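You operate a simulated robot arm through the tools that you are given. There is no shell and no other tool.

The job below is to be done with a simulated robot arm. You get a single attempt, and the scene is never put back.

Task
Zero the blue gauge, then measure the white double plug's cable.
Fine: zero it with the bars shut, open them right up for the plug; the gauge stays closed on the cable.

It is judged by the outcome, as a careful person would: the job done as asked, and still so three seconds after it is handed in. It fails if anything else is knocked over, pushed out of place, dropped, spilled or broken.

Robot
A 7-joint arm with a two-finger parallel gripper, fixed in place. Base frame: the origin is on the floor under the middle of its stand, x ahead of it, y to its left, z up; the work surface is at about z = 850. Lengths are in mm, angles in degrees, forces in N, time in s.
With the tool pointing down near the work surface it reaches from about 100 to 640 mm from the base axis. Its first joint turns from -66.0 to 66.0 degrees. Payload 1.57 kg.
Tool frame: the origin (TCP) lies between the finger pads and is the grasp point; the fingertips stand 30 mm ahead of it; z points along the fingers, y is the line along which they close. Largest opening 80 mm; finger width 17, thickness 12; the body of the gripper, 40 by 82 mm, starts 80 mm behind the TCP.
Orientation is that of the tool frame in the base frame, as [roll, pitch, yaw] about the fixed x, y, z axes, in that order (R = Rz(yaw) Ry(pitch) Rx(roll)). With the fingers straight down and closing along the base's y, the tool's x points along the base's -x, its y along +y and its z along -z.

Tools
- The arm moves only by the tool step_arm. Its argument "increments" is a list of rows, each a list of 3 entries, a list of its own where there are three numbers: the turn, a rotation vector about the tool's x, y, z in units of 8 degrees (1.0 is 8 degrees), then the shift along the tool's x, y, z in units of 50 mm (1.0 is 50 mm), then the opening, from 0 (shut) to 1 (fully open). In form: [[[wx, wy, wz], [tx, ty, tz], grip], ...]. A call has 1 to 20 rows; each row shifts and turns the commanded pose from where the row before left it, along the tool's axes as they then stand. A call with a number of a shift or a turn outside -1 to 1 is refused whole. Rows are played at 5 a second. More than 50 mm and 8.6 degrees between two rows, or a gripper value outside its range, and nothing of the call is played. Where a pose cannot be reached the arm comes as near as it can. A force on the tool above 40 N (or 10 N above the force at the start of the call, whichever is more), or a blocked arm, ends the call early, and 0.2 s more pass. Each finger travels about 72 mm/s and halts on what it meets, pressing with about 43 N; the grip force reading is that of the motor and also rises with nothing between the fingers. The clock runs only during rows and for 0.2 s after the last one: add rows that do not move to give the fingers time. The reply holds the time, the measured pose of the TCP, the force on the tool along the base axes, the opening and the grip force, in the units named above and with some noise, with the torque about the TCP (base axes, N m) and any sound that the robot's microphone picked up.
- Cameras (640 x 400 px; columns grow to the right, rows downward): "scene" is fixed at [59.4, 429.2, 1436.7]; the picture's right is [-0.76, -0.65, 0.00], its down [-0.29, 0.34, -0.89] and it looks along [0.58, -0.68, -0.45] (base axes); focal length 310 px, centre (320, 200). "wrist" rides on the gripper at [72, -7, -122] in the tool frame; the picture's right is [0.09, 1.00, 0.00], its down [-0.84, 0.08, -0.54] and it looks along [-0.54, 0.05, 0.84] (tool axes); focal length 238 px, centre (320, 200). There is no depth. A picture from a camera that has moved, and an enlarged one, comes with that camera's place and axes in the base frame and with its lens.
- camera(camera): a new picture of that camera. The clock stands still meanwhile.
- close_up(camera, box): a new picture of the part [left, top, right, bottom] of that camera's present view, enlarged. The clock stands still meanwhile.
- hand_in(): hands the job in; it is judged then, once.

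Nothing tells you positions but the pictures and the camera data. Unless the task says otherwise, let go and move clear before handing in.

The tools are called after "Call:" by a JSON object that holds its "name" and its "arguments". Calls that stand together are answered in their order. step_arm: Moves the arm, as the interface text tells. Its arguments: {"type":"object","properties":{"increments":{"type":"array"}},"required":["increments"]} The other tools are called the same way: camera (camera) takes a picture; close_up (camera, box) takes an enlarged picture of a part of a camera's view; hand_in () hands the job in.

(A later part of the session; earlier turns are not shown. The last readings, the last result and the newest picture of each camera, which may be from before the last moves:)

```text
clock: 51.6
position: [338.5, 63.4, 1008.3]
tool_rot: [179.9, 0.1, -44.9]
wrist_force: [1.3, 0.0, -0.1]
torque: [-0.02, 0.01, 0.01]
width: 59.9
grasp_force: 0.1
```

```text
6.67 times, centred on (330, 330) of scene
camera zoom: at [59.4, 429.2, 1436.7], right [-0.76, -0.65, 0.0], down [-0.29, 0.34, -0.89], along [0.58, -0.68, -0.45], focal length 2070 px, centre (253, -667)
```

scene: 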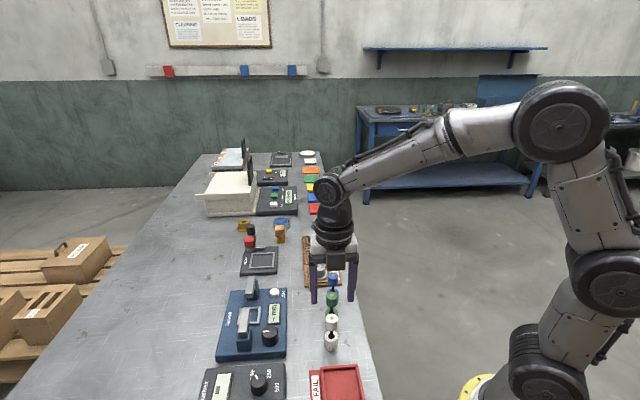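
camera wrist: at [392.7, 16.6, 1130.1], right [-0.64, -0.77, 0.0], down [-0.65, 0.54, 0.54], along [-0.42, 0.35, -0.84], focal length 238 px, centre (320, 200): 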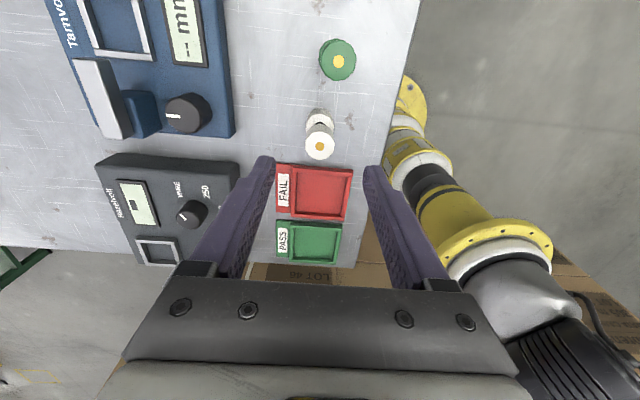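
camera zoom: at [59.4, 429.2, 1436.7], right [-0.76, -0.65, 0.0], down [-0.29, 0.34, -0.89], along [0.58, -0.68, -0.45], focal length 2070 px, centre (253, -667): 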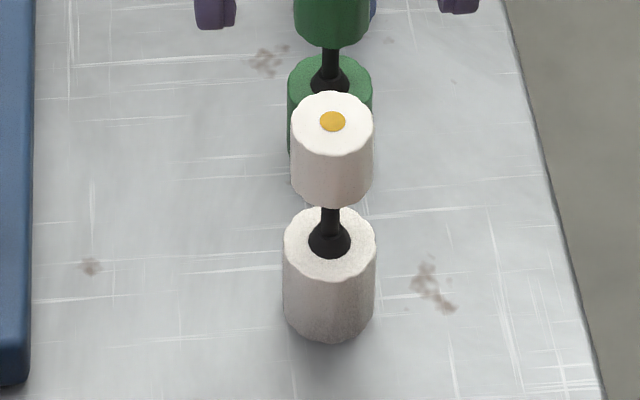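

The white plug is about 71 mm tall (upper part about z 897–921) and nearly centred under the tool. Before grasping it, I'll put the wrist camera straight above the gauge's frame and measure exactly where the bars will meet.

Call:
{"name": "step_arm", "arguments": {"increments": [[[0, 0, 0], [0, -0.876, 0], 0.75], [[0, 0, 0], [0, -0.876, 0], 0.75], [[0, 0, 0], [0, -0.876, 0], 0.75], [[0, 0, 0], [0, -0.876, 0], 0.75], [[0, 0, 0], [0, 0, 0], 0.75], [[0, 0, 0], [0, 0, 0], 0.75]]}}

Call:
{"name": "camera", "arguments": {"camera": "wrist"}}

Call:
{"name": "close_up", "arguments": {"camera": "wrist", "box": [240, 0, 400, 110]}}

```text
clock: 53.0
position: [460.8, 189.6, 1006.4]
tool_rot: [179.9, 0.1, -45.0]
wrist_force: [0.4, 0.8, -0.6]
torque: [0.0, -0.02, 0.02]
width: 60.1
grasp_force: 0.1
```

```text
taken
camera wrist: at [515.9, 142.0, 1128.4], right [-0.64, -0.77, 0.0], down [-0.65, 0.54, 0.54], along [-0.42, 0.35, -0.84], focal length 238 px, centre (320, 200)
```

wrist: 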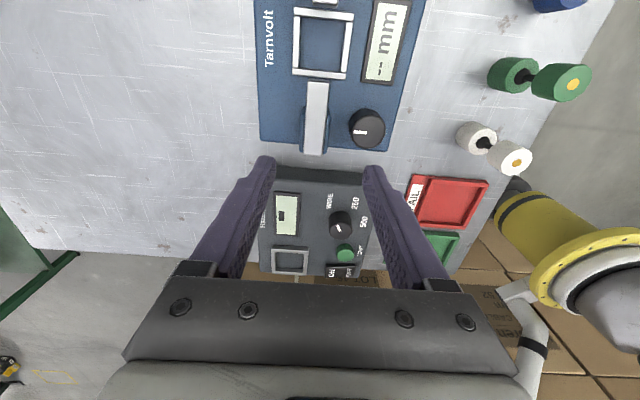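

```text
3.64 times, centred on (320, 55) of wrist
camera zoom: at [515.9, 142.0, 1128.4], right [-0.64, -0.77, 0.0], down [-0.65, 0.54, 0.54], along [-0.42, 0.35, -0.84], focal length 867 px, centre (320, 727)
```

zoom: 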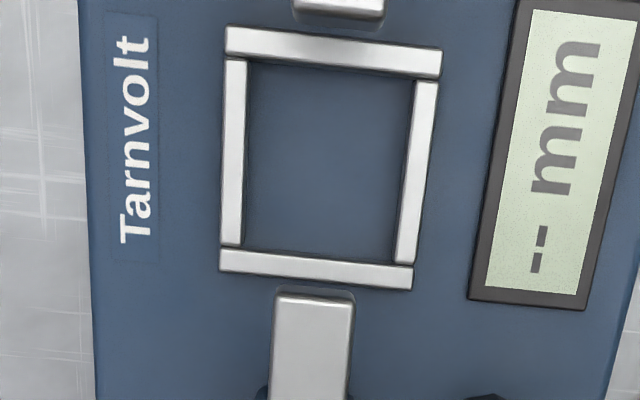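

The camera is straight above the gauge: the bars' midpoint and the frame's centre coincide at about [516.3, 140.0], with a 60 mm gap. Now I'll go back over the white plug and descend part-way to check alignment.

Call:
{"name": "step_arm", "arguments": {"increments": [[[0, 0, 0], [-0.01, 0.876, 0], 0.75], [[0, 0, 0], [-0.01, 0.876, 0], 0.75], [[0, 0, 0], [-0.01, 0.876, 0], 0.75], [[0, 0, 0], [-0.01, 0.876, 0], 0.75], [[0, 0, 0], [0, 0, 0.5], 0.75], [[0, 0, 0], [0, 0, 0.3], 0.75], [[0, 0, 0], [0, 0, 0], 0.75], [[0, 0, 0], [0, 0, 0], 0.75]]}}

Call:
{"name": "camera", "arguments": {"camera": "wrist"}}

Call:
{"name": "close_up", "arguments": {"camera": "scene", "box": [285, 275, 375, 355]}}

```text
clock: 54.8
position: [336.9, 63.7, 967.0]
tool_rot: [180.0, 0.0, -45.1]
wrist_force: [0.0, -0.5, -0.5]
torque: [0.02, 0.03, -0.01]
width: 60.0
grasp_force: 0.0
```

```text
taken
camera wrist: at [390.1, 17.6, 1088.8], right [-0.64, -0.77, 0.0], down [-0.65, 0.54, 0.54], along [-0.42, 0.35, -0.84], focal length 238 px, centre (320, 200)
```

wrist: 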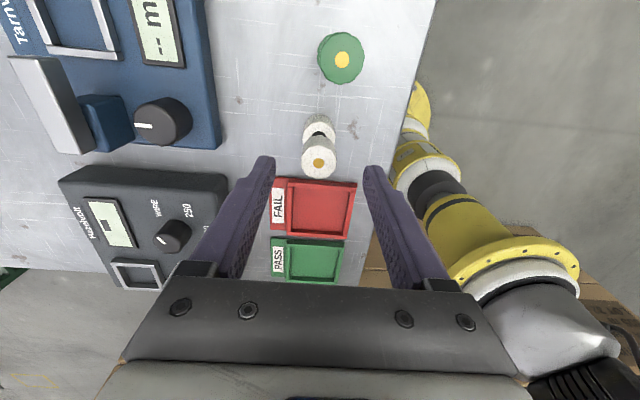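

```text
5.00 times, centred on (330, 315) of scene
camera zoom: at [59.4, 429.2, 1436.7], right [-0.76, -0.65, 0.0], down [-0.29, 0.34, -0.89], along [0.58, -0.68, -0.45], focal length 1553 px, centre (270, -375)
```

zoom: 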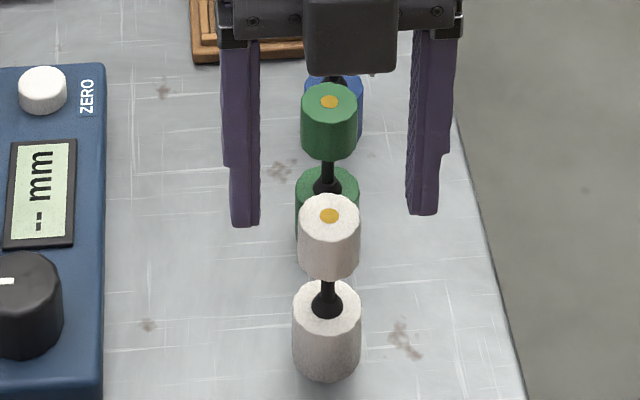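

The plug is about 1–2 mm off the tool axis. I'll correct that and lower until the fingers straddle the upper part, then check before closing.

Call:
{"name": "step_arm", "arguments": {"increments": [[[0, 0, 0], [-0.02, -0.022, 0], 0.7], [[0, 0, 0], [0, 0, 0.4], 0.65], [[0, 0, 0], [0, 0, 0.4], 0.6], [[0, 0, 0], [0, 0, 0.02], 0.55], [[0, 0, 0], [0, 0, 0], 0.5], [[0, 0, 0], [0, 0, 0], 0.5]]}}

Call:
{"name": "close_up", "arguments": {"camera": "wrist", "box": [250, 110, 390, 220]}}

Call:
{"name": "close_up", "arguments": {"camera": "scene", "box": [285, 290, 375, 360]}}

```text
clock: 56.2
position: [335.5, 66.4, 926.5]
tool_rot: [179.9, 0.0, -44.9]
wrist_force: [-0.4, 0.1, -0.1]
torque: [0.0, 0.0, 0.03]
width: 40.1
grasp_force: 0.1
```

```text
3.64 times, centred on (320, 165) of wrist
camera zoom: at [390.2, 19.4, 1048.7], right [-0.64, -0.77, 0.0], down [-0.65, 0.54, 0.54], along [-0.42, 0.35, -0.84], focal length 867 px, centre (320, 327)
```

zoom: 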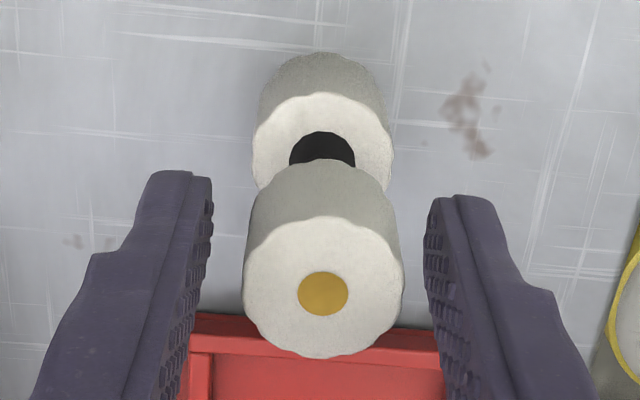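

```text
5.71 times, centred on (330, 325) of scene
camera zoom: at [59.4, 429.2, 1436.7], right [-0.76, -0.65, 0.0], down [-0.29, 0.34, -0.89], along [0.58, -0.68, -0.45], focal length 1774 px, centre (263, -514)
```

zoom: 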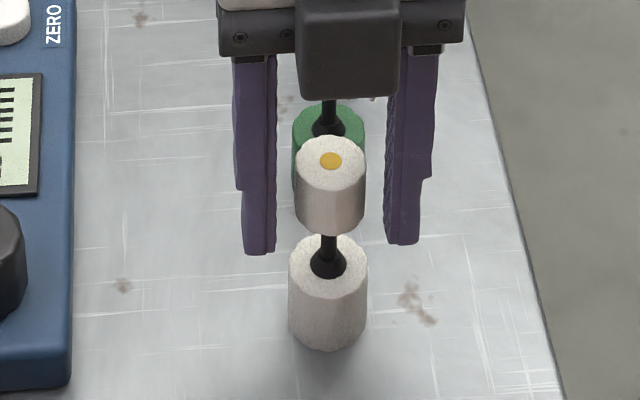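

The plug's upper part is centred between the fingers. I'll close on it gently.

Call:
{"name": "step_arm", "arguments": {"increments": [[[0, 0, 0], [0, 0, 0], 0.4], [[0, 0, 0], [0, 0, 0], 0.3], [[0, 0, 0], [0, 0, 0], 0.22], [[0, 0, 0], [0, 0, 0], 0.22], [[0, 0, 0], [0, 0, 0], 0.22]]}}

Call:
{"name": "close_up", "arguments": {"camera": "wrist", "box": [250, 110, 390, 220]}}

Call:
{"name": "close_up", "arguments": {"camera": "scene", "box": [285, 290, 375, 360]}}

```text
clock: 57.4
position: [335.3, 66.4, 927.6]
tool_rot: [-179.9, 0.1, -45.0]
wrist_force: [0.7, 0.9, 0.2]
torque: [0.06, -0.02, 0.0]
width: 24.9
grasp_force: 36.3
```

```text
3.64 times, centred on (320, 165) of wrist
camera zoom: at [390.2, 19.4, 1048.8], right [-0.64, -0.77, 0.0], down [-0.65, 0.54, 0.54], along [-0.42, 0.35, -0.84], focal length 867 px, centre (320, 327)
```

zoom: 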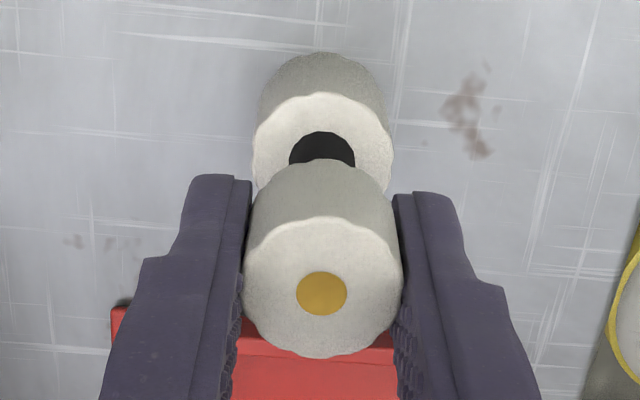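

```text
5.71 times, centred on (330, 325) of scene
camera zoom: at [59.4, 429.2, 1436.7], right [-0.76, -0.65, 0.0], down [-0.29, 0.34, -0.89], along [0.58, -0.68, -0.45], focal length 1774 px, centre (263, -514)
```

zoom: 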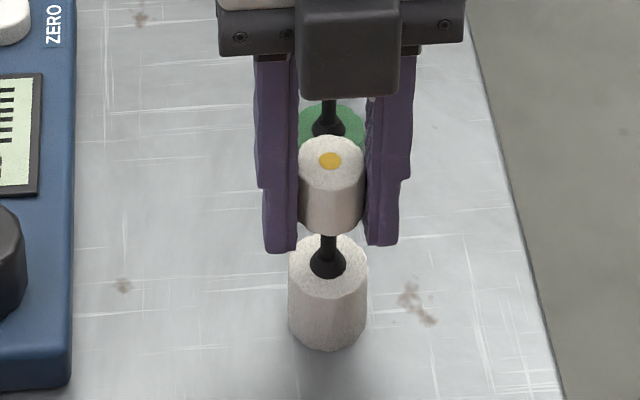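

The plug is held firmly (24.9 mm, 36 N) and stays upright. I'll lift it 100 mm straight up and check it before travelling.

Call:
{"name": "step_arm", "arguments": {"increments": [[[0, 0, 0], [0, 0, -0.1], 0.22], [[0, 0, 0], [0, 0, -0.4], 0.22], [[0, 0, 0], [0, 0, -0.75], 0.22], [[0, 0, 0], [0, 0, -0.75], 0.22], [[0, 0, 0], [0, 0, 0], 0.22]]}}

Call:
{"name": "camera", "arguments": {"camera": "wrist"}}

Call:
{"name": "camera", "arguments": {"camera": "scene"}}

```text
clock: 58.6
position: [335.6, 66.8, 1027.9]
tool_rot: [179.9, 0.0, -45.0]
wrist_force: [1.4, -0.4, -0.9]
torque: [0.01, -0.06, -0.04]
width: 24.6
grasp_force: 36.6
```

```text
taken
camera wrist: at [390.7, 19.5, 1149.7], right [-0.64, -0.77, 0.0], down [-0.65, 0.54, 0.54], along [-0.42, 0.35, -0.84], focal length 238 px, centre (320, 200)
```

wrist: 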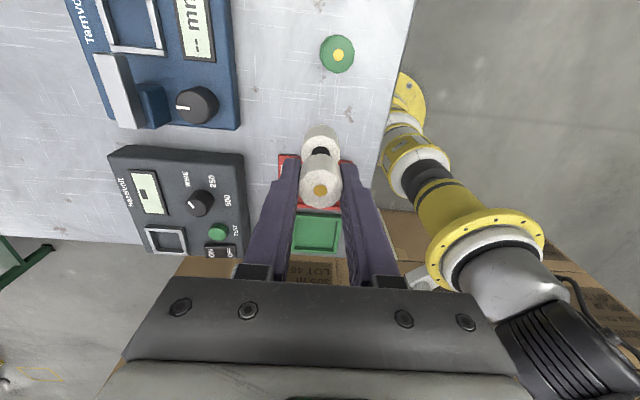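

```text
taken
```

scene: 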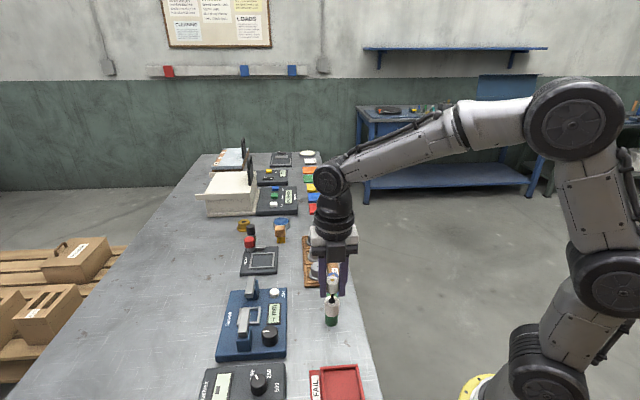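

The plug is up and upright, and the green plug is undisturbed. I'll carry it over to above the gauge's frame at the safe height.

Call:
{"name": "step_arm", "arguments": {"increments": [[[0, 0, 0], [0.25, -0.6, 0], 0.22], [[0, 0, 0], [0.25, -0.6, 0], 0.22], [[0, 0, 0], [0.25, -0.6, 0], 0.22], [[0, 0, 0], [0.25, -0.6, 0], 0.22], [[0, 0, 0], [0.25, -0.6, 0], 0.22], [[0, 0, 0], [0.252, -0.62, 0], 0.22], [[0, 0, 0], [0, 0, 0], 0.22], [[0, 0, 0], [0, 0, 0], 0.22]]}}

Call:
{"name": "camera", "arguments": {"camera": "wrist"}}

Call:
{"name": "close_up", "arguments": {"camera": "scene", "box": [200, 240, 320, 360]}}

```text
clock: 60.4
position: [516.5, 142.5, 1027.7]
tool_rot: [180.0, 0.0, -45.0]
wrist_force: [-0.5, 0.1, -1.2]
torque: [-0.01, 0.02, 0.02]
width: 25.0
grasp_force: 36.4
```

```text
taken
camera wrist: at [572.4, 95.2, 1149.9], right [-0.64, -0.77, 0.0], down [-0.65, 0.54, 0.54], along [-0.42, 0.35, -0.84], focal length 238 px, centre (320, 200)
```

wrist: 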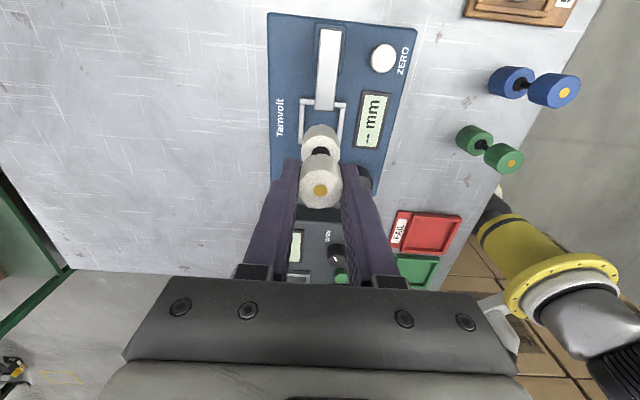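

```text
3.33 times, centred on (260, 300) of scene
camera zoom: at [59.4, 429.2, 1436.7], right [-0.76, -0.65, 0.0], down [-0.29, 0.34, -0.89], along [0.58, -0.68, -0.45], focal length 1035 px, centre (520, -133)
```

zoom: 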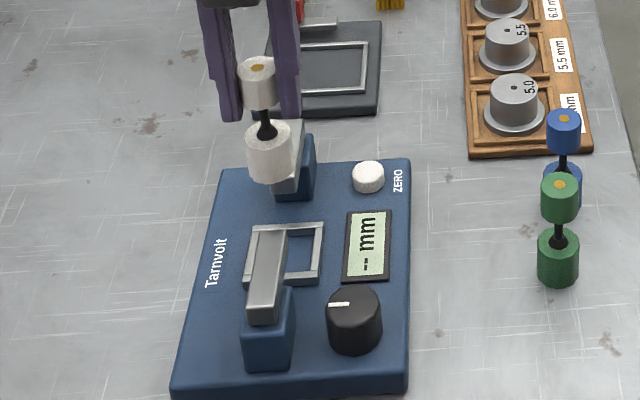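

The plug hangs about 1 mm off the bars' midpoint. I'll correct that and lower it to about 15 mm above the frame, then check from both cameras.

Call:
{"name": "step_arm", "arguments": {"increments": [[[0, 0, 0], [0.003, 0.019, 0], 0.22], [[0, 0, 0], [0, 0, 0.4], 0.22], [[0, 0, 0], [0, 0, 0.5], 0.22], [[0, 0, 0], [0, 0, 0.4], 0.22], [[0, 0, 0], [0, 0, 0], 0.22], [[0, 0, 0], [0, 0, 0], 0.22]]}}

Call:
{"name": "camera", "arguments": {"camera": "wrist"}}

Call:
{"name": "close_up", "arguments": {"camera": "wrist", "box": [250, 80, 390, 220]}}

Call:
{"name": "close_up", "arguments": {"camera": "scene", "box": [215, 265, 305, 355]}}

```text
clock: 61.8
position: [516.5, 141.6, 962.2]
tool_rot: [180.0, 0.1, -45.1]
wrist_force: [-1.3, 0.2, -1.2]
torque: [0.01, -0.01, -0.03]
width: 24.7
grasp_force: 36.4
```

```text
taken
camera wrist: at [571.6, 94.4, 1084.3], right [-0.64, -0.77, 0.0], down [-0.65, 0.54, 0.54], along [-0.42, 0.35, -0.84], focal length 238 px, centre (320, 200)
```

wrist: 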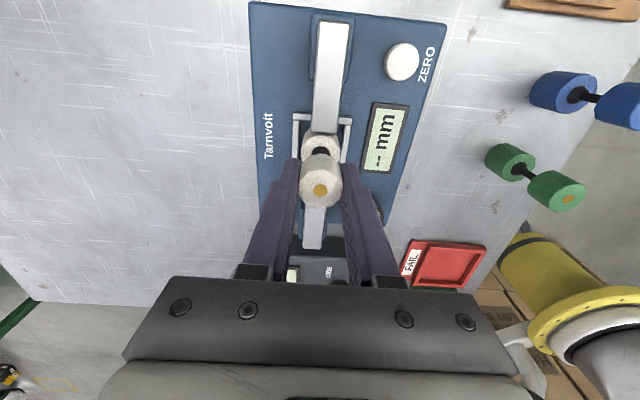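

```text
2.86 times, centred on (320, 150) of wrist
camera zoom: at [571.6, 94.4, 1084.3], right [-0.64, -0.77, 0.0], down [-0.65, 0.54, 0.54], along [-0.42, 0.35, -0.84], focal length 681 px, centre (320, 343)
```

zoom: 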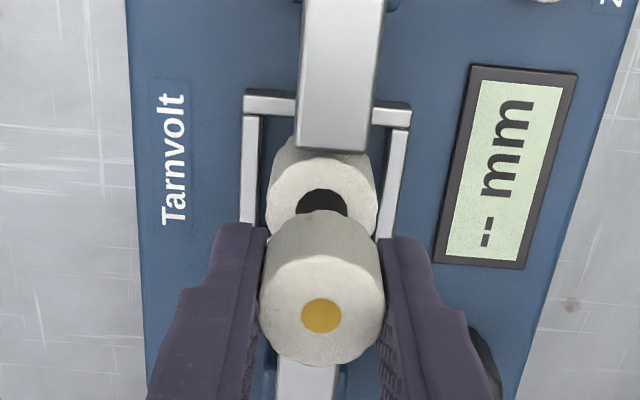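

```text
4.44 times, centred on (260, 310) of scene
camera zoom: at [59.4, 429.2, 1436.7], right [-0.76, -0.65, 0.0], down [-0.29, 0.34, -0.89], along [0.58, -0.68, -0.45], focal length 1380 px, centre (587, -289)
```

zoom: 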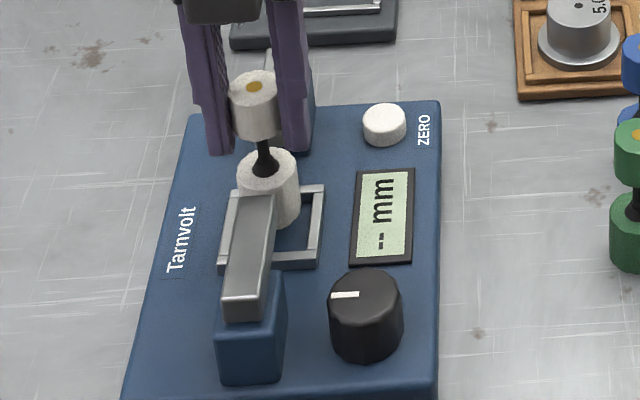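

The plug's lower part is going down between the open bars and is centred over the frame. I'll lower it slowly until I feel the frame's floor.

Call:
{"name": "step_arm", "arguments": {"increments": [[[0, 0, 0], [0, 0, 0.1], 0.22], [[0, 0, 0], [0, 0, 0.06], 0.22], [[0, 0, 0], [0, 0, 0.03], 0.22], [[0, 0, 0], [0, 0, 0.02], 0.22], [[0, 0, 0], [0, 0, 0.02], 0.22], [[0, 0, 0], [0, 0, 0], 0.22]]}}

Call:
{"name": "close_up", "arguments": {"camera": "scene", "box": [225, 265, 295, 335]}}

```text
clock: 63.2
position: [517.6, 141.9, 954.7]
tool_rot: [-179.5, -0.4, -45.0]
wrist_force: [-5.7, 1.2, 30.8]
torque: [-0.26, -0.04, -0.01]
width: 25.0
grasp_force: 36.6
```

```text
5.71 times, centred on (260, 300) of scene
camera zoom: at [58.7, 429.1, 1436.8], right [-0.76, -0.65, 0.0], down [-0.29, 0.34, -0.89], along [0.58, -0.68, -0.45], focal length 1774 px, centre (663, -371)
```

zoom: 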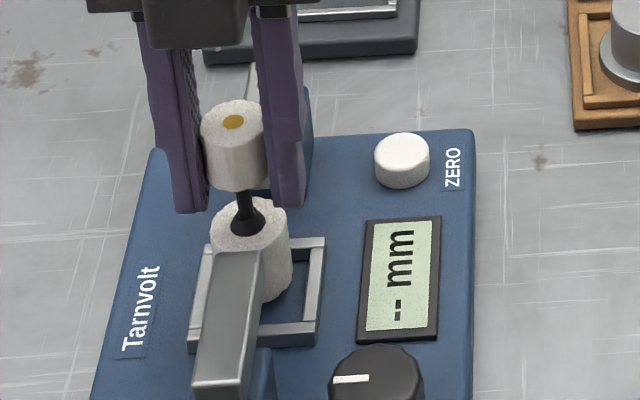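

The plug touched down with about 31 N, so I'll back off slightly and check that it's inside the frame and not on a rail.

Call:
{"name": "step_arm", "arguments": {"increments": [[[0, 0, 0], [0, 0, -0.06], 0.22], [[0, 0, 0], [0, 0, 0], 0.22]]}}

Call:
{"name": "camera", "arguments": {"camera": "wrist"}}

Call:
{"name": "close_up", "arguments": {"camera": "wrist", "box": [260, 90, 380, 200]}}

Call:
{"name": "close_up", "arguments": {"camera": "scene", "box": [235, 275, 285, 325]}}

```text
clock: 63.8
position: [517.3, 141.0, 955.5]
tool_rot: [-179.8, -0.1, -45.0]
wrist_force: [5.2, 2.3, 17.1]
torque: [-0.08, -0.6, 0.1]
width: 24.7
grasp_force: 36.1
```

```text
taken
camera wrist: at [571.9, 94.3, 1076.8], right [-0.64, -0.77, 0.0], down [-0.65, 0.54, 0.54], along [-0.41, 0.35, -0.84], focal length 238 px, centre (320, 200)
```

wrist: 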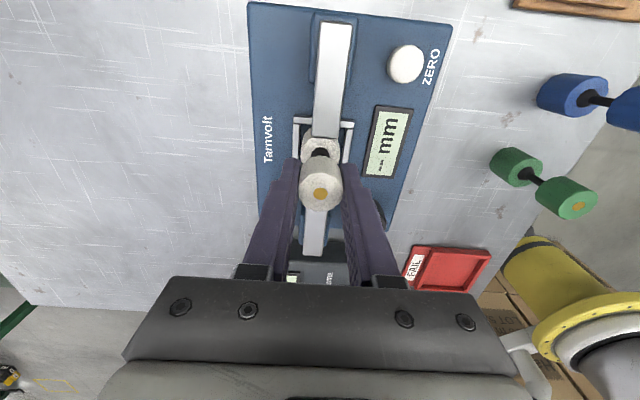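

```text
3.64 times, centred on (320, 145) of wrist
camera zoom: at [571.9, 94.3, 1076.8], right [-0.64, -0.77, 0.0], down [-0.65, 0.54, 0.54], along [-0.41, 0.35, -0.84], focal length 867 px, centre (320, 400)
```

zoom: 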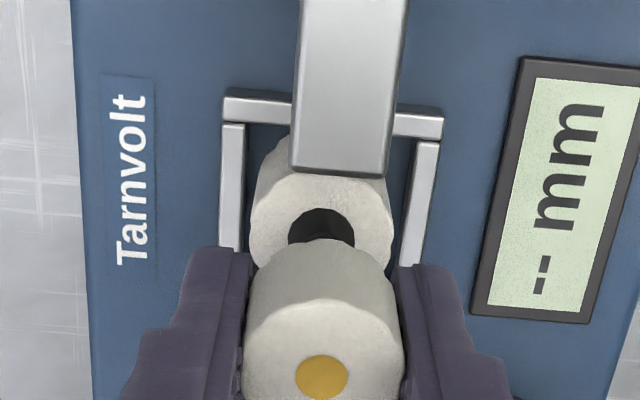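

```text
8.00 times, centred on (260, 300) of scene
camera zoom: at [59.3, 429.2, 1436.7], right [-0.76, -0.65, 0.0], down [-0.29, 0.34, -0.89], along [0.58, -0.68, -0.45], focal length 2484 px, centre (800, -600)
```

zoom: 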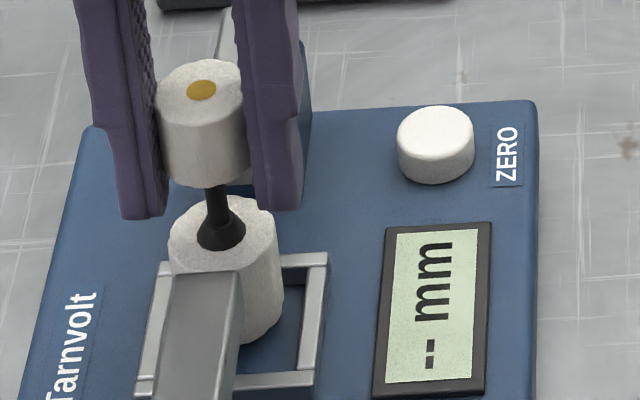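

Contact came a bit high, and the plug slid up about 4 mm in the fingers, so it may be touching a rail. From both views it sits 1–2 mm toward one side, so I'll lift 8 mm, shift to the frame's centre and look again.

Call:
{"name": "step_arm", "arguments": {"increments": [[[0, 0, 0], [0, 0, -0.16], 0.22], [[0, 0, 0], [0, 0, 0], 0.22], [[0, 0, 0], [-0.03, 0.03, 0], 0.22], [[0, 0, 0], [0, 0, 0], 0.22]]}}

Call:
{"name": "close_up", "arguments": {"camera": "wrist", "box": [260, 90, 380, 210]}}

Call:
{"name": "close_up", "arguments": {"camera": "scene", "box": [235, 275, 285, 335]}}

```text
clock: 64.8
position: [514.3, 140.8, 959.9]
tool_rot: [179.9, 0.0, -44.9]
wrist_force: [-0.6, 0.5, -1.2]
torque: [-0.02, 0.02, 0.0]
width: 24.5
grasp_force: 36.3
```

```text
3.33 times, centred on (320, 150) of wrist
camera zoom: at [569.5, 94.4, 1083.4], right [-0.64, -0.77, 0.0], down [-0.65, 0.54, 0.54], along [-0.42, 0.35, -0.84], focal length 794 px, centre (320, 367)
```

zoom: 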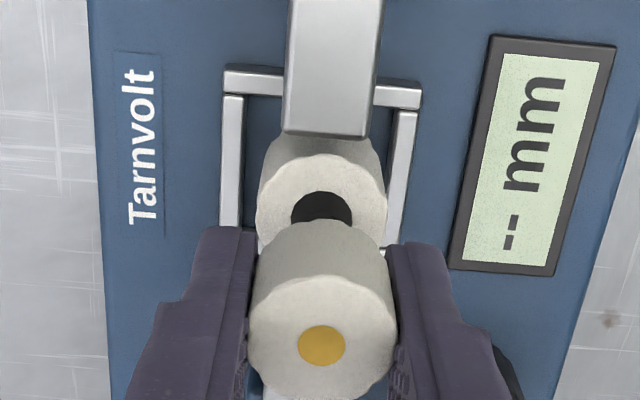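

```text
6.67 times, centred on (260, 305) of scene
camera zoom: at [59.4, 429.2, 1436.7], right [-0.76, -0.65, 0.0], down [-0.29, 0.34, -0.89], along [0.58, -0.68, -0.45], focal length 2070 px, centre (720, -500)
```

zoom: 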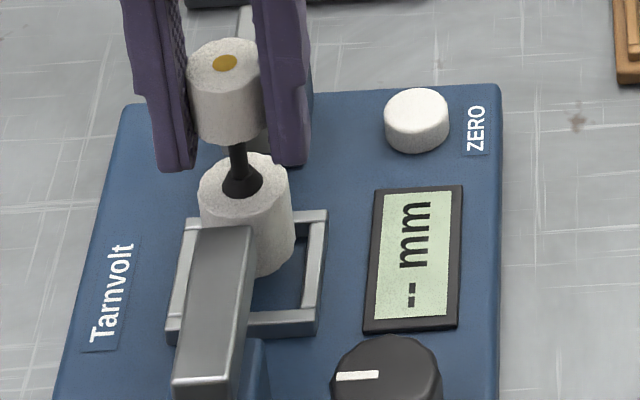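

The forces are back to zero with the plug lifted slightly. I need a sharper look at the plug's base against the frame before lowering again.

Call:
{"name": "close_up", "arguments": {"camera": "scene", "box": [243, 282, 273, 312]}}

Call:
{"name": "close_up", "arguments": {"camera": "wrist", "box": [290, 105, 350, 165]}}

```text
13.33 times, centred on (258, 297) of scene
camera zoom: at [59.4, 429.2, 1436.7], right [-0.76, -0.65, 0.0], down [-0.29, 0.34, -0.89], along [0.58, -0.68, -0.45], focal length 4140 px, centre (1147, -1093)
```

zoom: 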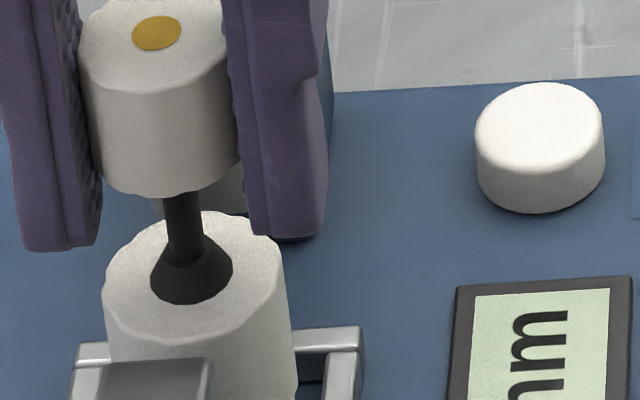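

```text
6.67 times, centred on (320, 135) of wrist
camera zoom: at [569.5, 94.4, 1083.4], right [-0.64, -0.77, 0.0], down [-0.65, 0.54, 0.54], along [-0.42, 0.35, -0.84], focal length 1589 px, centre (320, 633)
```

zoom: 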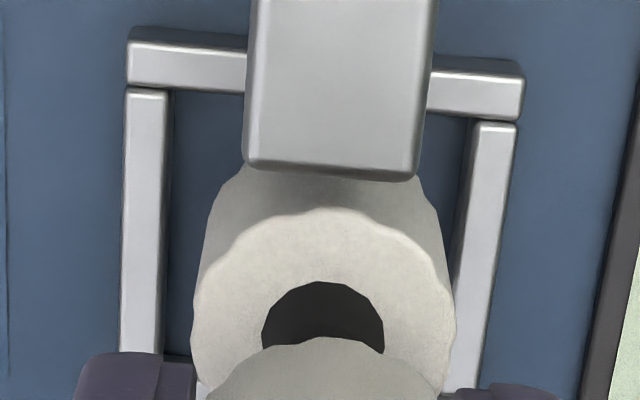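

Re-measuring with proper perspective: the plug is about 81 mm tall, and the first contact was most likely on the back rail. It's now nearly centred, with about 1 mm left to correct both ways, so I'll make that correction and lower past rail height while watching the force.

Call:
{"name": "step_arm", "arguments": {"increments": [[[0, 0, 0], [-0.024, -0.024, 0], 0.22], [[0, 0, 0], [0, 0, 0], 0.22], [[0, 0, 0], [0, 0, 0.08], 0.22], [[0, 0, 0], [0, 0, 0.04], 0.22], [[0, 0, 0], [0, 0, 0.04], 0.22], [[0, 0, 0], [0, 0, 0.03], 0.22], [[0, 0, 0], [0, 0, 0], 0.22]]}}

Call:
{"name": "close_up", "arguments": {"camera": "scene", "box": [235, 275, 285, 335]}}

Call:
{"name": "close_up", "arguments": {"camera": "wrist", "box": [260, 90, 380, 210]}}

```text
clock: 66.4
position: [514.2, 142.3, 951.7]
tool_rot: [-180.0, 0.1, -45.0]
wrist_force: [0.6, -1.4, -0.6]
torque: [-0.01, 0.0, 0.0]
width: 24.9
grasp_force: 36.4
```

```text
6.67 times, centred on (260, 305) of scene
camera zoom: at [59.4, 429.2, 1436.7], right [-0.76, -0.65, 0.0], down [-0.29, 0.34, -0.89], along [0.58, -0.68, -0.45], focal length 2070 px, centre (720, -500)
```

zoom: 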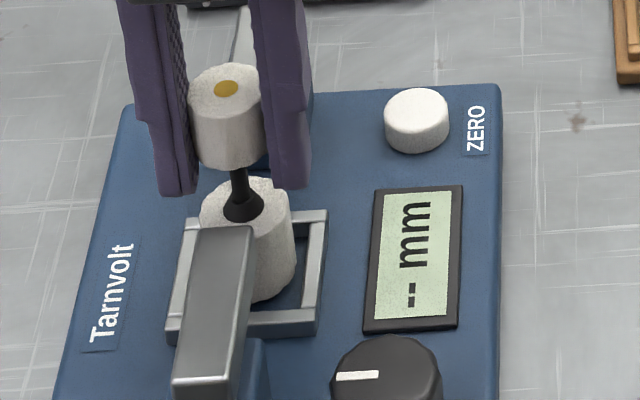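

```text
3.33 times, centred on (320, 150) of wrist
camera zoom: at [569.1, 95.5, 1073.6], right [-0.64, -0.77, 0.0], down [-0.65, 0.54, 0.54], along [-0.42, 0.35, -0.84], focal length 794 px, centre (320, 367)
```

zoom: 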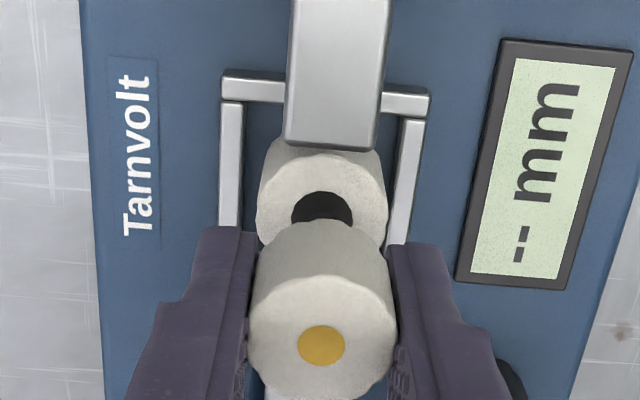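

No contact yet, and the base is now at or below rail height. I'll continue down in 1 mm steps until it touches the floor.

Call:
{"name": "step_arm", "arguments": {"increments": [[[0, 0, 0], [0, 0, 0.02], 0.22], [[0, 0, 0], [0, 0, 0.02], 0.22], [[0, 0, 0], [0, 0, 0], 0.22]]}}

Call:
{"name": "step_arm", "arguments": {"increments": [[[0, 0, 0], [0, 0, 0.02], 0.22], [[0, 0, 0], [0, 0, 0], 0.22]]}}

```text
clock: 67.2
position: [514.2, 143.0, 949.4]
tool_rot: [-179.9, -0.1, -45.0]
wrist_force: [-0.2, -0.2, -1.3]
torque: [0.03, 0.02, -0.01]
width: 24.8
grasp_force: 36.9
```

```text
clock: 67.8
position: [515.3, 142.0, 947.8]
tool_rot: [-180.0, 0.0, -45.0]
wrist_force: [0.0, -0.2, -1.2]
torque: [0.0, 0.04, -0.01]
width: 24.7
grasp_force: 36.3
```

Still free at about z 948. I'll keep lowering by 1 mm steps.

Call:
{"name": "step_arm", "arguments": {"increments": [[[0, 0, 0], [0, 0, 0.02], 0.22], [[0, 0, 0], [0, 0, 0], 0.22]]}}

Call:
{"name": "step_arm", "arguments": {"increments": [[[0, 0, 0], [0, 0, 0.02], 0.22], [[0, 0, 0], [0, 0, 0], 0.22]]}}

```text
clock: 68.4
position: [515.5, 143.4, 947.9]
tool_rot: [-180.0, 0.0, -45.0]
wrist_force: [0.6, 0.4, -0.8]
torque: [0.0, -0.01, -0.03]
width: 24.5
grasp_force: 36.2
```

```text
clock: 69.0
position: [514.0, 143.0, 946.2]
tool_rot: [-180.0, 0.0, -45.1]
wrist_force: [-0.2, 0.7, 0.2]
torque: [0.06, 0.04, -0.02]
width: 24.8
grasp_force: 36.1
```

The force has just begun to rise, so the plug may be touching. One more small step should confirm it.

Call:
{"name": "step_arm", "arguments": {"increments": [[[0, 0, 0], [0, 0, 0.02], 0.22], [[0, 0, 0], [0, 0, 0], 0.22]]}}

Call:
{"name": "close_up", "arguments": {"camera": "scene", "box": [235, 275, 285, 335]}}

Call:
{"name": "close_up", "arguments": {"camera": "wrist", "box": [260, 90, 380, 210]}}

```text
clock: 69.6
position: [515.3, 142.5, 947.6]
tool_rot: [-179.9, 0.0, -45.0]
wrist_force: [-3.1, 0.6, 7.2]
torque: [0.15, 0.24, 0.06]
width: 24.8
grasp_force: 36.4
```

```text
6.67 times, centred on (260, 305) of scene
camera zoom: at [59.2, 429.2, 1436.7], right [-0.76, -0.65, 0.0], down [-0.29, 0.34, -0.89], along [0.58, -0.68, -0.45], focal length 2070 px, centre (720, -500)
```

zoom: 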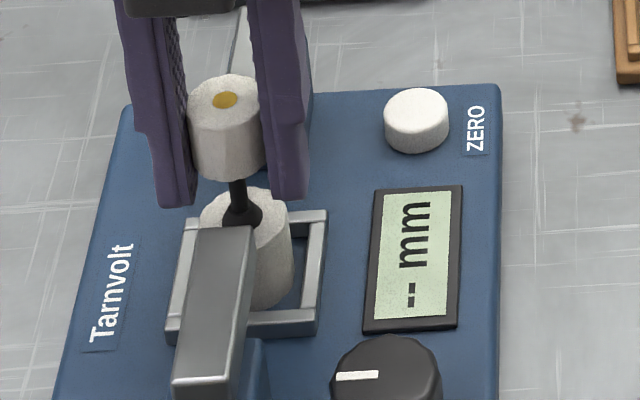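

```text
3.33 times, centred on (320, 150) of wrist
camera zoom: at [569.2, 96.1, 1069.0], right [-0.64, -0.77, 0.0], down [-0.65, 0.54, 0.54], along [-0.42, 0.35, -0.84], focal length 794 px, centre (320, 367)
```

zoom: 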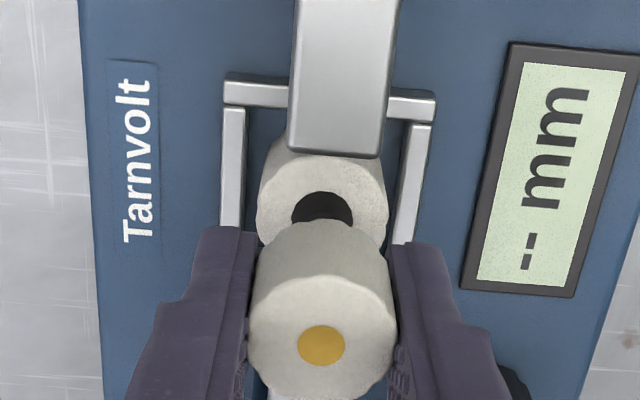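

The plug has touched the floor inside the frame at the expected height (7 N). I'll ease off slightly and open the fingers gently, then check that it stands.

Call:
{"name": "step_arm", "arguments": {"increments": [[[0, 0, 0], [0, 0, -0.012], 0.22], [[0, 0, 0], [0, 0, 0], 0.28], [[0, 0, 0], [0, 0, 0], 0.34], [[0, 0, 0], [0, 0, 0], 0.42], [[0, 0, 0], [0, 0, 0], 0.5], [[0, 0, 0], [0, 0, 0], 0.5]]}}

Call:
{"name": "close_up", "arguments": {"camera": "scene", "box": [235, 275, 285, 335]}}

Call:
{"name": "close_up", "arguments": {"camera": "wrist", "box": [260, 90, 380, 210]}}

```text
clock: 71.0
position: [514.7, 142.2, 946.8]
tool_rot: [180.0, 0.0, -45.0]
wrist_force: [0.3, 0.1, 0.2]
torque: [-0.01, 0.02, -0.02]
width: 39.9
grasp_force: 0.1
```

```text
6.67 times, centred on (260, 305) of scene
camera zoom: at [59.4, 429.2, 1436.7], right [-0.76, -0.65, 0.0], down [-0.29, 0.34, -0.89], along [0.58, -0.68, -0.45], focal length 2070 px, centre (720, -500)
```

zoom: 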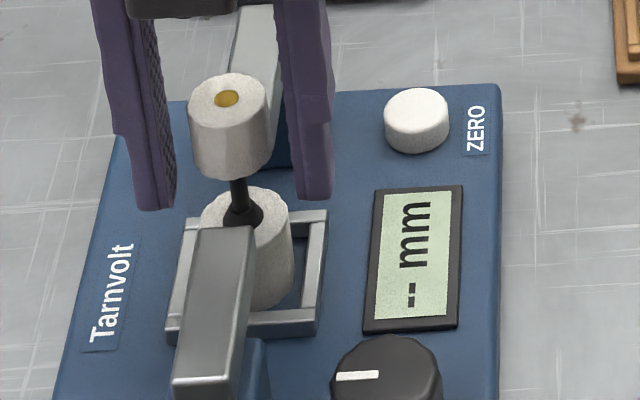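

```text
3.33 times, centred on (320, 150) of wrist
camera zoom: at [569.1, 95.8, 1068.3], right [-0.64, -0.77, 0.0], down [-0.65, 0.54, 0.54], along [-0.42, 0.35, -0.84], focal length 794 px, centre (320, 367)
```

zoom: 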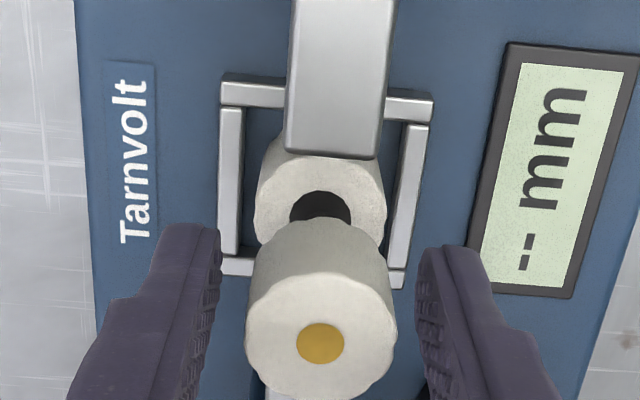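

The plug stands upright in the frame with its cable at bar height. I'll raise the open fingers clear of it, then go back above the knob, turned so there's a long clockwise sweep.

Call:
{"name": "step_arm", "arguments": {"increments": [[[0, 0, 0], [0, 0, -0.2], 0.5], [[0, 0, 0], [0, 0, -0.5], 0.5], [[0, 0, 0], [0, 0, -0.5], 0.5], [[0, 0, 0], [0, 0, -0.5], 0.5], [[0, 0, 0], [-0.636, 0.506, 0], 0.55], [[0, 0, 0], [-0.636, 0.506, 0], 0.55], [[0, 0, 1], [0, 0, 0], 0.55], [[0, 0, 1], [0, 0, 0], 0.55], [[0, 0, 1], [0, 0, 0], 0.55], [[0, 0, 1], [0, 0, 0], 0.55], [[0, 0, 0], [0, 0, 0], 0.55], [[0, 0, 0], [0, 0, 0], 0.55]]}}

Call:
{"name": "camera", "arguments": {"camera": "wrist"}}

Call:
{"name": "close_up", "arguments": {"camera": "scene", "box": [210, 250, 310, 350]}}

```text
clock: 73.6
position: [433.4, 153.2, 1030.1]
tool_rot: [180.0, 0.0, -77.1]
wrist_force: [-0.5, 0.4, -0.6]
torque: [0.0, 0.02, -0.01]
width: 44.3
grasp_force: 0.0
```

```text
taken
camera wrist: at [455.5, 82.3, 1153.0], right [-0.95, -0.31, 0.0], down [-0.26, 0.8, 0.54], along [-0.17, 0.51, -0.84], focal length 238 px, centre (320, 200)
```

wrist: 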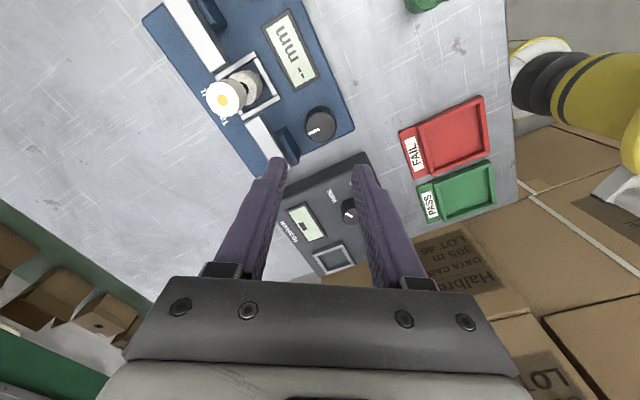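

```text
4.00 times, centred on (260, 300) of scene
camera zoom: at [59.4, 429.2, 1436.7], right [-0.76, -0.65, 0.0], down [-0.29, 0.34, -0.89], along [0.58, -0.68, -0.45], focal length 1242 px, centre (560, -200)
```

zoom: 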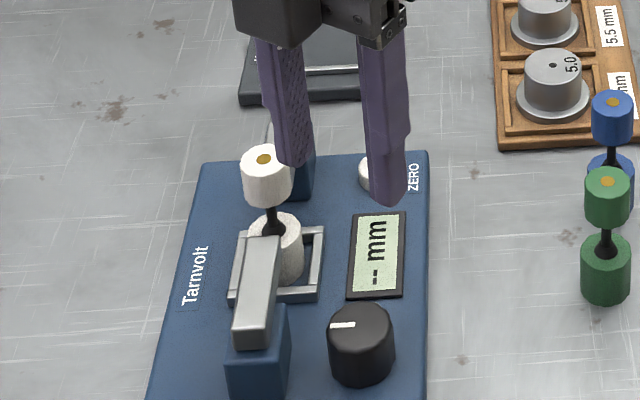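

The plug is steady in the frame. I'll descend toward the knob and check the centring from just above.

Call:
{"name": "step_arm", "arguments": {"increments": [[[0, 0, 0], [0, 0, 0.8], 0.55], [[0, 0, 0], [0, 0, 0.7], 0.55], [[0, 0, 0], [0, 0, 0.3], 0.55], [[0, 0, 0], [0, 0, 0], 0.55], [[0, 0, 0], [0, 0, 0], 0.55]]}}

Call:
{"name": "close_up", "arguments": {"camera": "wrist", "box": [250, 110, 390, 210]}}

Call:
{"name": "close_up", "arguments": {"camera": "scene", "box": [210, 265, 310, 365]}}

```text
clock: 74.8
position: [431.8, 151.0, 941.7]
tool_rot: [-179.9, 0.0, -77.0]
wrist_force: [-0.3, 0.0, -0.4]
torque: [-0.01, 0.0, 0.02]
width: 44.2
grasp_force: 0.0
```

```text
4.00 times, centred on (320, 160) of wrist
camera zoom: at [453.8, 82.4, 1063.7], right [-0.95, -0.31, 0.0], down [-0.26, 0.8, 0.54], along [-0.17, 0.51, -0.84], focal length 953 px, centre (320, 360)
```

zoom: 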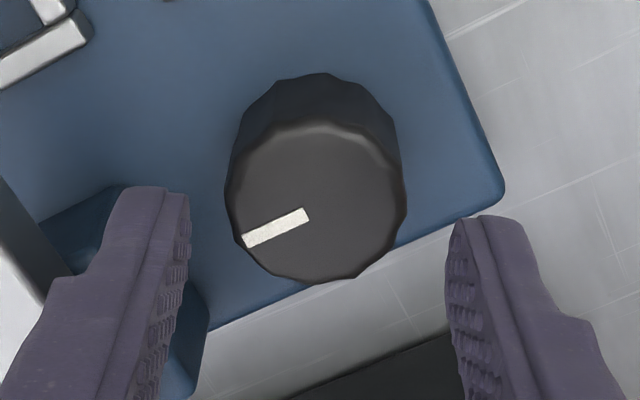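

```text
4.00 times, centred on (260, 315) of scene
camera zoom: at [59.4, 429.2, 1436.7], right [-0.76, -0.65, 0.0], down [-0.29, 0.34, -0.89], along [0.58, -0.68, -0.45], focal length 1242 px, centre (560, -260)
```

zoom: 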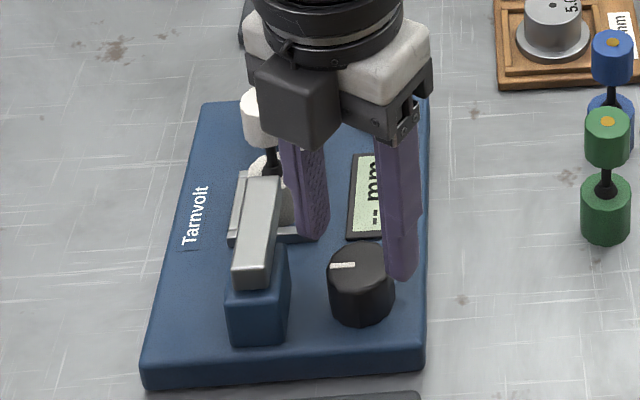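

I'm about 1.5 mm off the knob's axis. I'll correct that, narrow the fingers a little, descend and grip.

Call:
{"name": "step_arm", "arguments": {"increments": [[[0, 0, 0], [0.02, -0.029, 0], 0.52], [[0, 0, 0], [0, 0, 0.33], 0.52], [[0, 0, 0], [0, 0, 0.33], 0.52], [[0, 0, 0], [0, 0, 0], 0.4], [[0, 0, 0], [0, 0, 0], 0.25], [[0, 0, 0], [0, 0, 0], 0.25], [[0, 0, 0], [0, 0, 0], 0.25]]}}

Call:
{"name": "close_up", "arguments": {"camera": "wrist", "box": [250, 120, 390, 220]}}

Call:
{"name": "close_up", "arguments": {"camera": "scene", "box": [210, 265, 310, 365]}}

```text
clock: 76.4
position: [433.1, 149.3, 906.7]
tool_rot: [179.7, 0.1, -77.0]
wrist_force: [-15.0, -3.5, 4.0]
torque: [0.01, 0.41, 0.0]
width: 33.2
grasp_force: 41.5
```

```text
4.00 times, centred on (320, 170) of wrist
camera zoom: at [455.7, 81.0, 1029.6], right [-0.95, -0.31, 0.01], down [-0.26, 0.8, 0.54], along [-0.17, 0.51, -0.84], focal length 953 px, centre (320, 320)
```

zoom: 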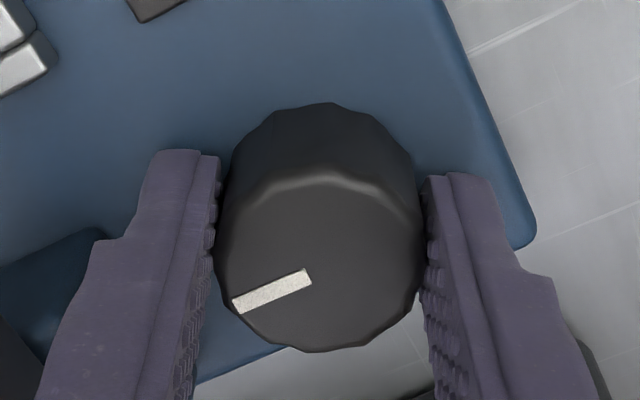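

```text
4.00 times, centred on (260, 315) of scene
camera zoom: at [59.0, 429.1, 1436.8], right [-0.76, -0.65, 0.0], down [-0.29, 0.34, -0.89], along [0.58, -0.68, -0.45], focal length 1242 px, centre (560, -260)
```

zoom: 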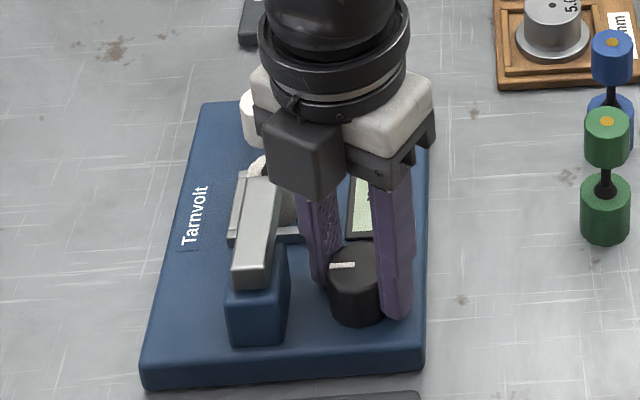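

There's about 15 N of side force and the knob sits about 2 mm off along the pads. I'll open a little, re-centre and grip again.

Call:
{"name": "step_arm", "arguments": {"increments": [[[0, 0, 0], [0, 0, 0], 0.5], [[0, 0, 0], [0, 0, 0], 0.5], [[0, 0, 0], [-0.04, 0.026, 0], 0.5], [[0, 0, 0], [0, 0, 0], 0.4], [[0, 0, 0], [0, 0, 0], 0.25], [[0, 0, 0], [0, 0, 0], 0.25], [[0, 0, 0], [0, 0, 0], 0.25]]}}

Call:
{"name": "close_up", "arguments": {"camera": "wrist", "box": [250, 120, 390, 220]}}

```text
clock: 78.0
position: [433.3, 152.3, 908.4]
tool_rot: [180.0, 0.0, -76.9]
wrist_force: [-5.5, -2.6, 3.8]
torque: [-0.13, 0.16, 0.04]
width: 33.2
grasp_force: 41.0
```

```text
4.00 times, centred on (320, 170) of wrist
camera zoom: at [454.5, 83.0, 1030.7], right [-0.95, -0.31, 0.0], down [-0.26, 0.8, 0.54], along [-0.17, 0.51, -0.84], focal length 953 px, centre (320, 320)
```

zoom: 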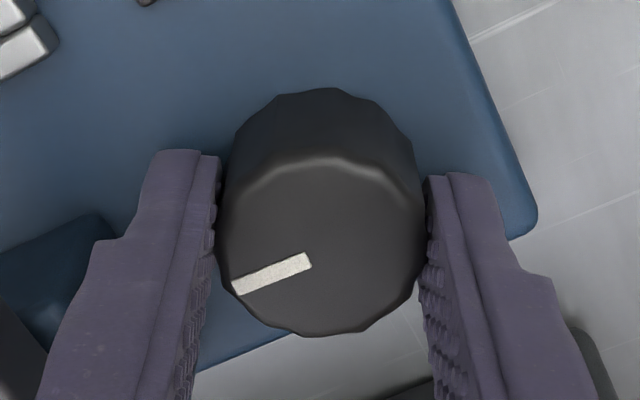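

A good grip now, with about 6 N to the side. I'll start closing: 40° clockwise, checking the plug stays put.

Call:
{"name": "step_arm", "arguments": {"increments": [[[0, 0, 0], [0, 0.01, 0], 0.25], [[0, 0, 0.5], [0, 0, 0], 0.25], [[0, 0, 0.5], [0, 0, 0], 0.25], [[0, 0, 0.5], [0, 0, 0], 0.25], [[0, 0, 0.5], [0, 0, 0], 0.25], [[0, 0, 0.5], [0, 0, 0], 0.25], [[0, 0, 0.5], [0, 0, 0], 0.25], [[0, 0, 0.5], [0, 0, 0], 0.25], [[0, 0, 0.5], [0, 0, 0], 0.25], [[0, 0, 0], [0, 0, 0], 0.25]]}}

Call:
{"name": "close_up", "arguments": {"camera": "scene", "box": [210, 265, 310, 365]}}

Call:
{"name": "camera", "arguments": {"camera": "wrist"}}

```text
clock: 80.2
position: [433.2, 151.5, 908.5]
tool_rot: [-179.9, 0.0, -109.0]
wrist_force: [-9.3, -5.7, 10.6]
torque: [-0.86, 0.52, 0.0]
width: 33.3
grasp_force: 41.2
```

```text
4.00 times, centred on (260, 315) of scene
camera zoom: at [59.0, 429.0, 1436.8], right [-0.76, -0.65, 0.0], down [-0.29, 0.34, -0.89], along [0.58, -0.68, -0.45], focal length 1242 px, centre (560, -260)
```

zoom: 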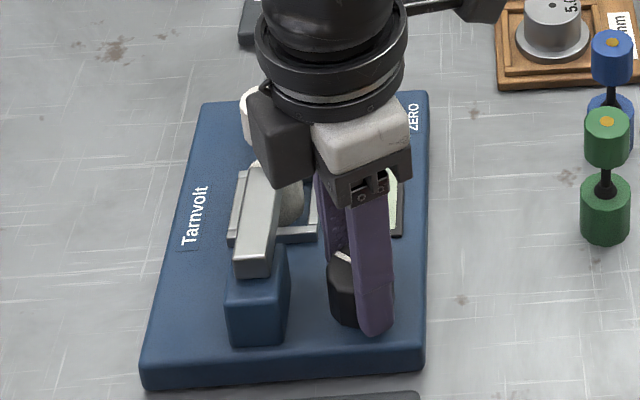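

```text
taken
camera wrist: at [415.1, 81.4, 1030.7], right [-0.97, 0.24, 0.0], down [0.2, 0.82, 0.54], along [0.13, 0.53, -0.84], focal length 238 px, centre (320, 200)
```

wrist: 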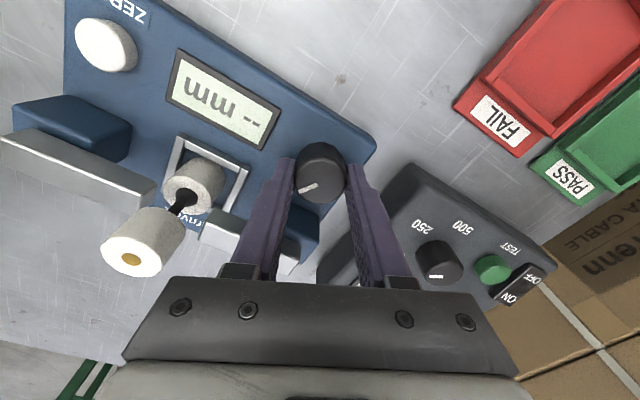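

The bars are closing with the plug steady between them. I'll ease the 15 N of side force and turn another 32°.

Call:
{"name": "step_arm", "arguments": {"increments": [[[0, 0, 0], [0.016, 0.014, -0.01], 0.25], [[0, 0, 0.5], [0, 0, 0], 0.25], [[0, 0, 0.5], [0, 0, 0], 0.25], [[0, 0, 0.5], [0, 0, 0], 0.25], [[0, 0, 0.5], [0, 0, 0], 0.25], [[0, 0, 0.5], [0, 0, 0], 0.25], [[0, 0, 0.5], [0, 0, 0], 0.25], [[0, 0, 0], [0, 0, 0], 0.25]]}}

Call:
{"name": "close_up", "arguments": {"camera": "scene", "box": [210, 265, 310, 365]}}

Call:
{"name": "camera", "arguments": {"camera": "wrist"}}

```text
clock: 82.0
position: [432.9, 151.1, 908.3]
tool_rot: [-179.9, 0.1, -133.1]
wrist_force: [13.1, -3.4, -13.0]
torque: [0.49, -0.93, 0.01]
width: 33.0
grasp_force: 41.3
```

```text
4.00 times, centred on (260, 315) of scene
camera zoom: at [59.9, 429.2, 1436.7], right [-0.76, -0.65, 0.0], down [-0.29, 0.34, -0.89], along [0.58, -0.68, -0.45], focal length 1242 px, centre (560, -260)
```

zoom: 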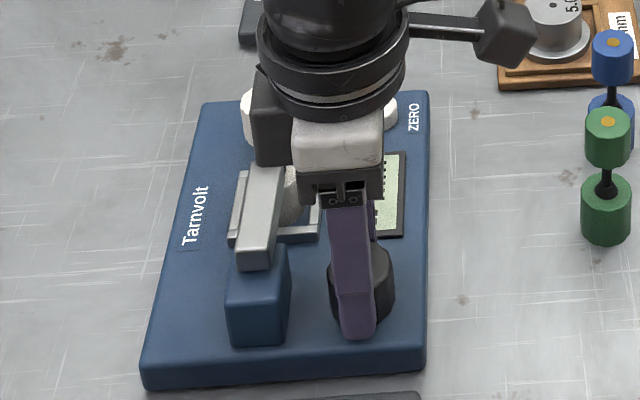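

```text
taken
camera wrist: at [388.0, 94.2, 1030.6], right [-0.79, 0.61, 0.0], down [0.51, 0.66, 0.54], along [0.33, 0.43, -0.84], focal length 238 px, centre (320, 200)
```

wrist: 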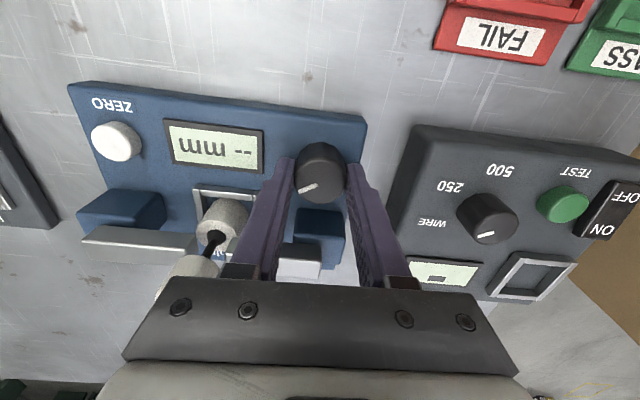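

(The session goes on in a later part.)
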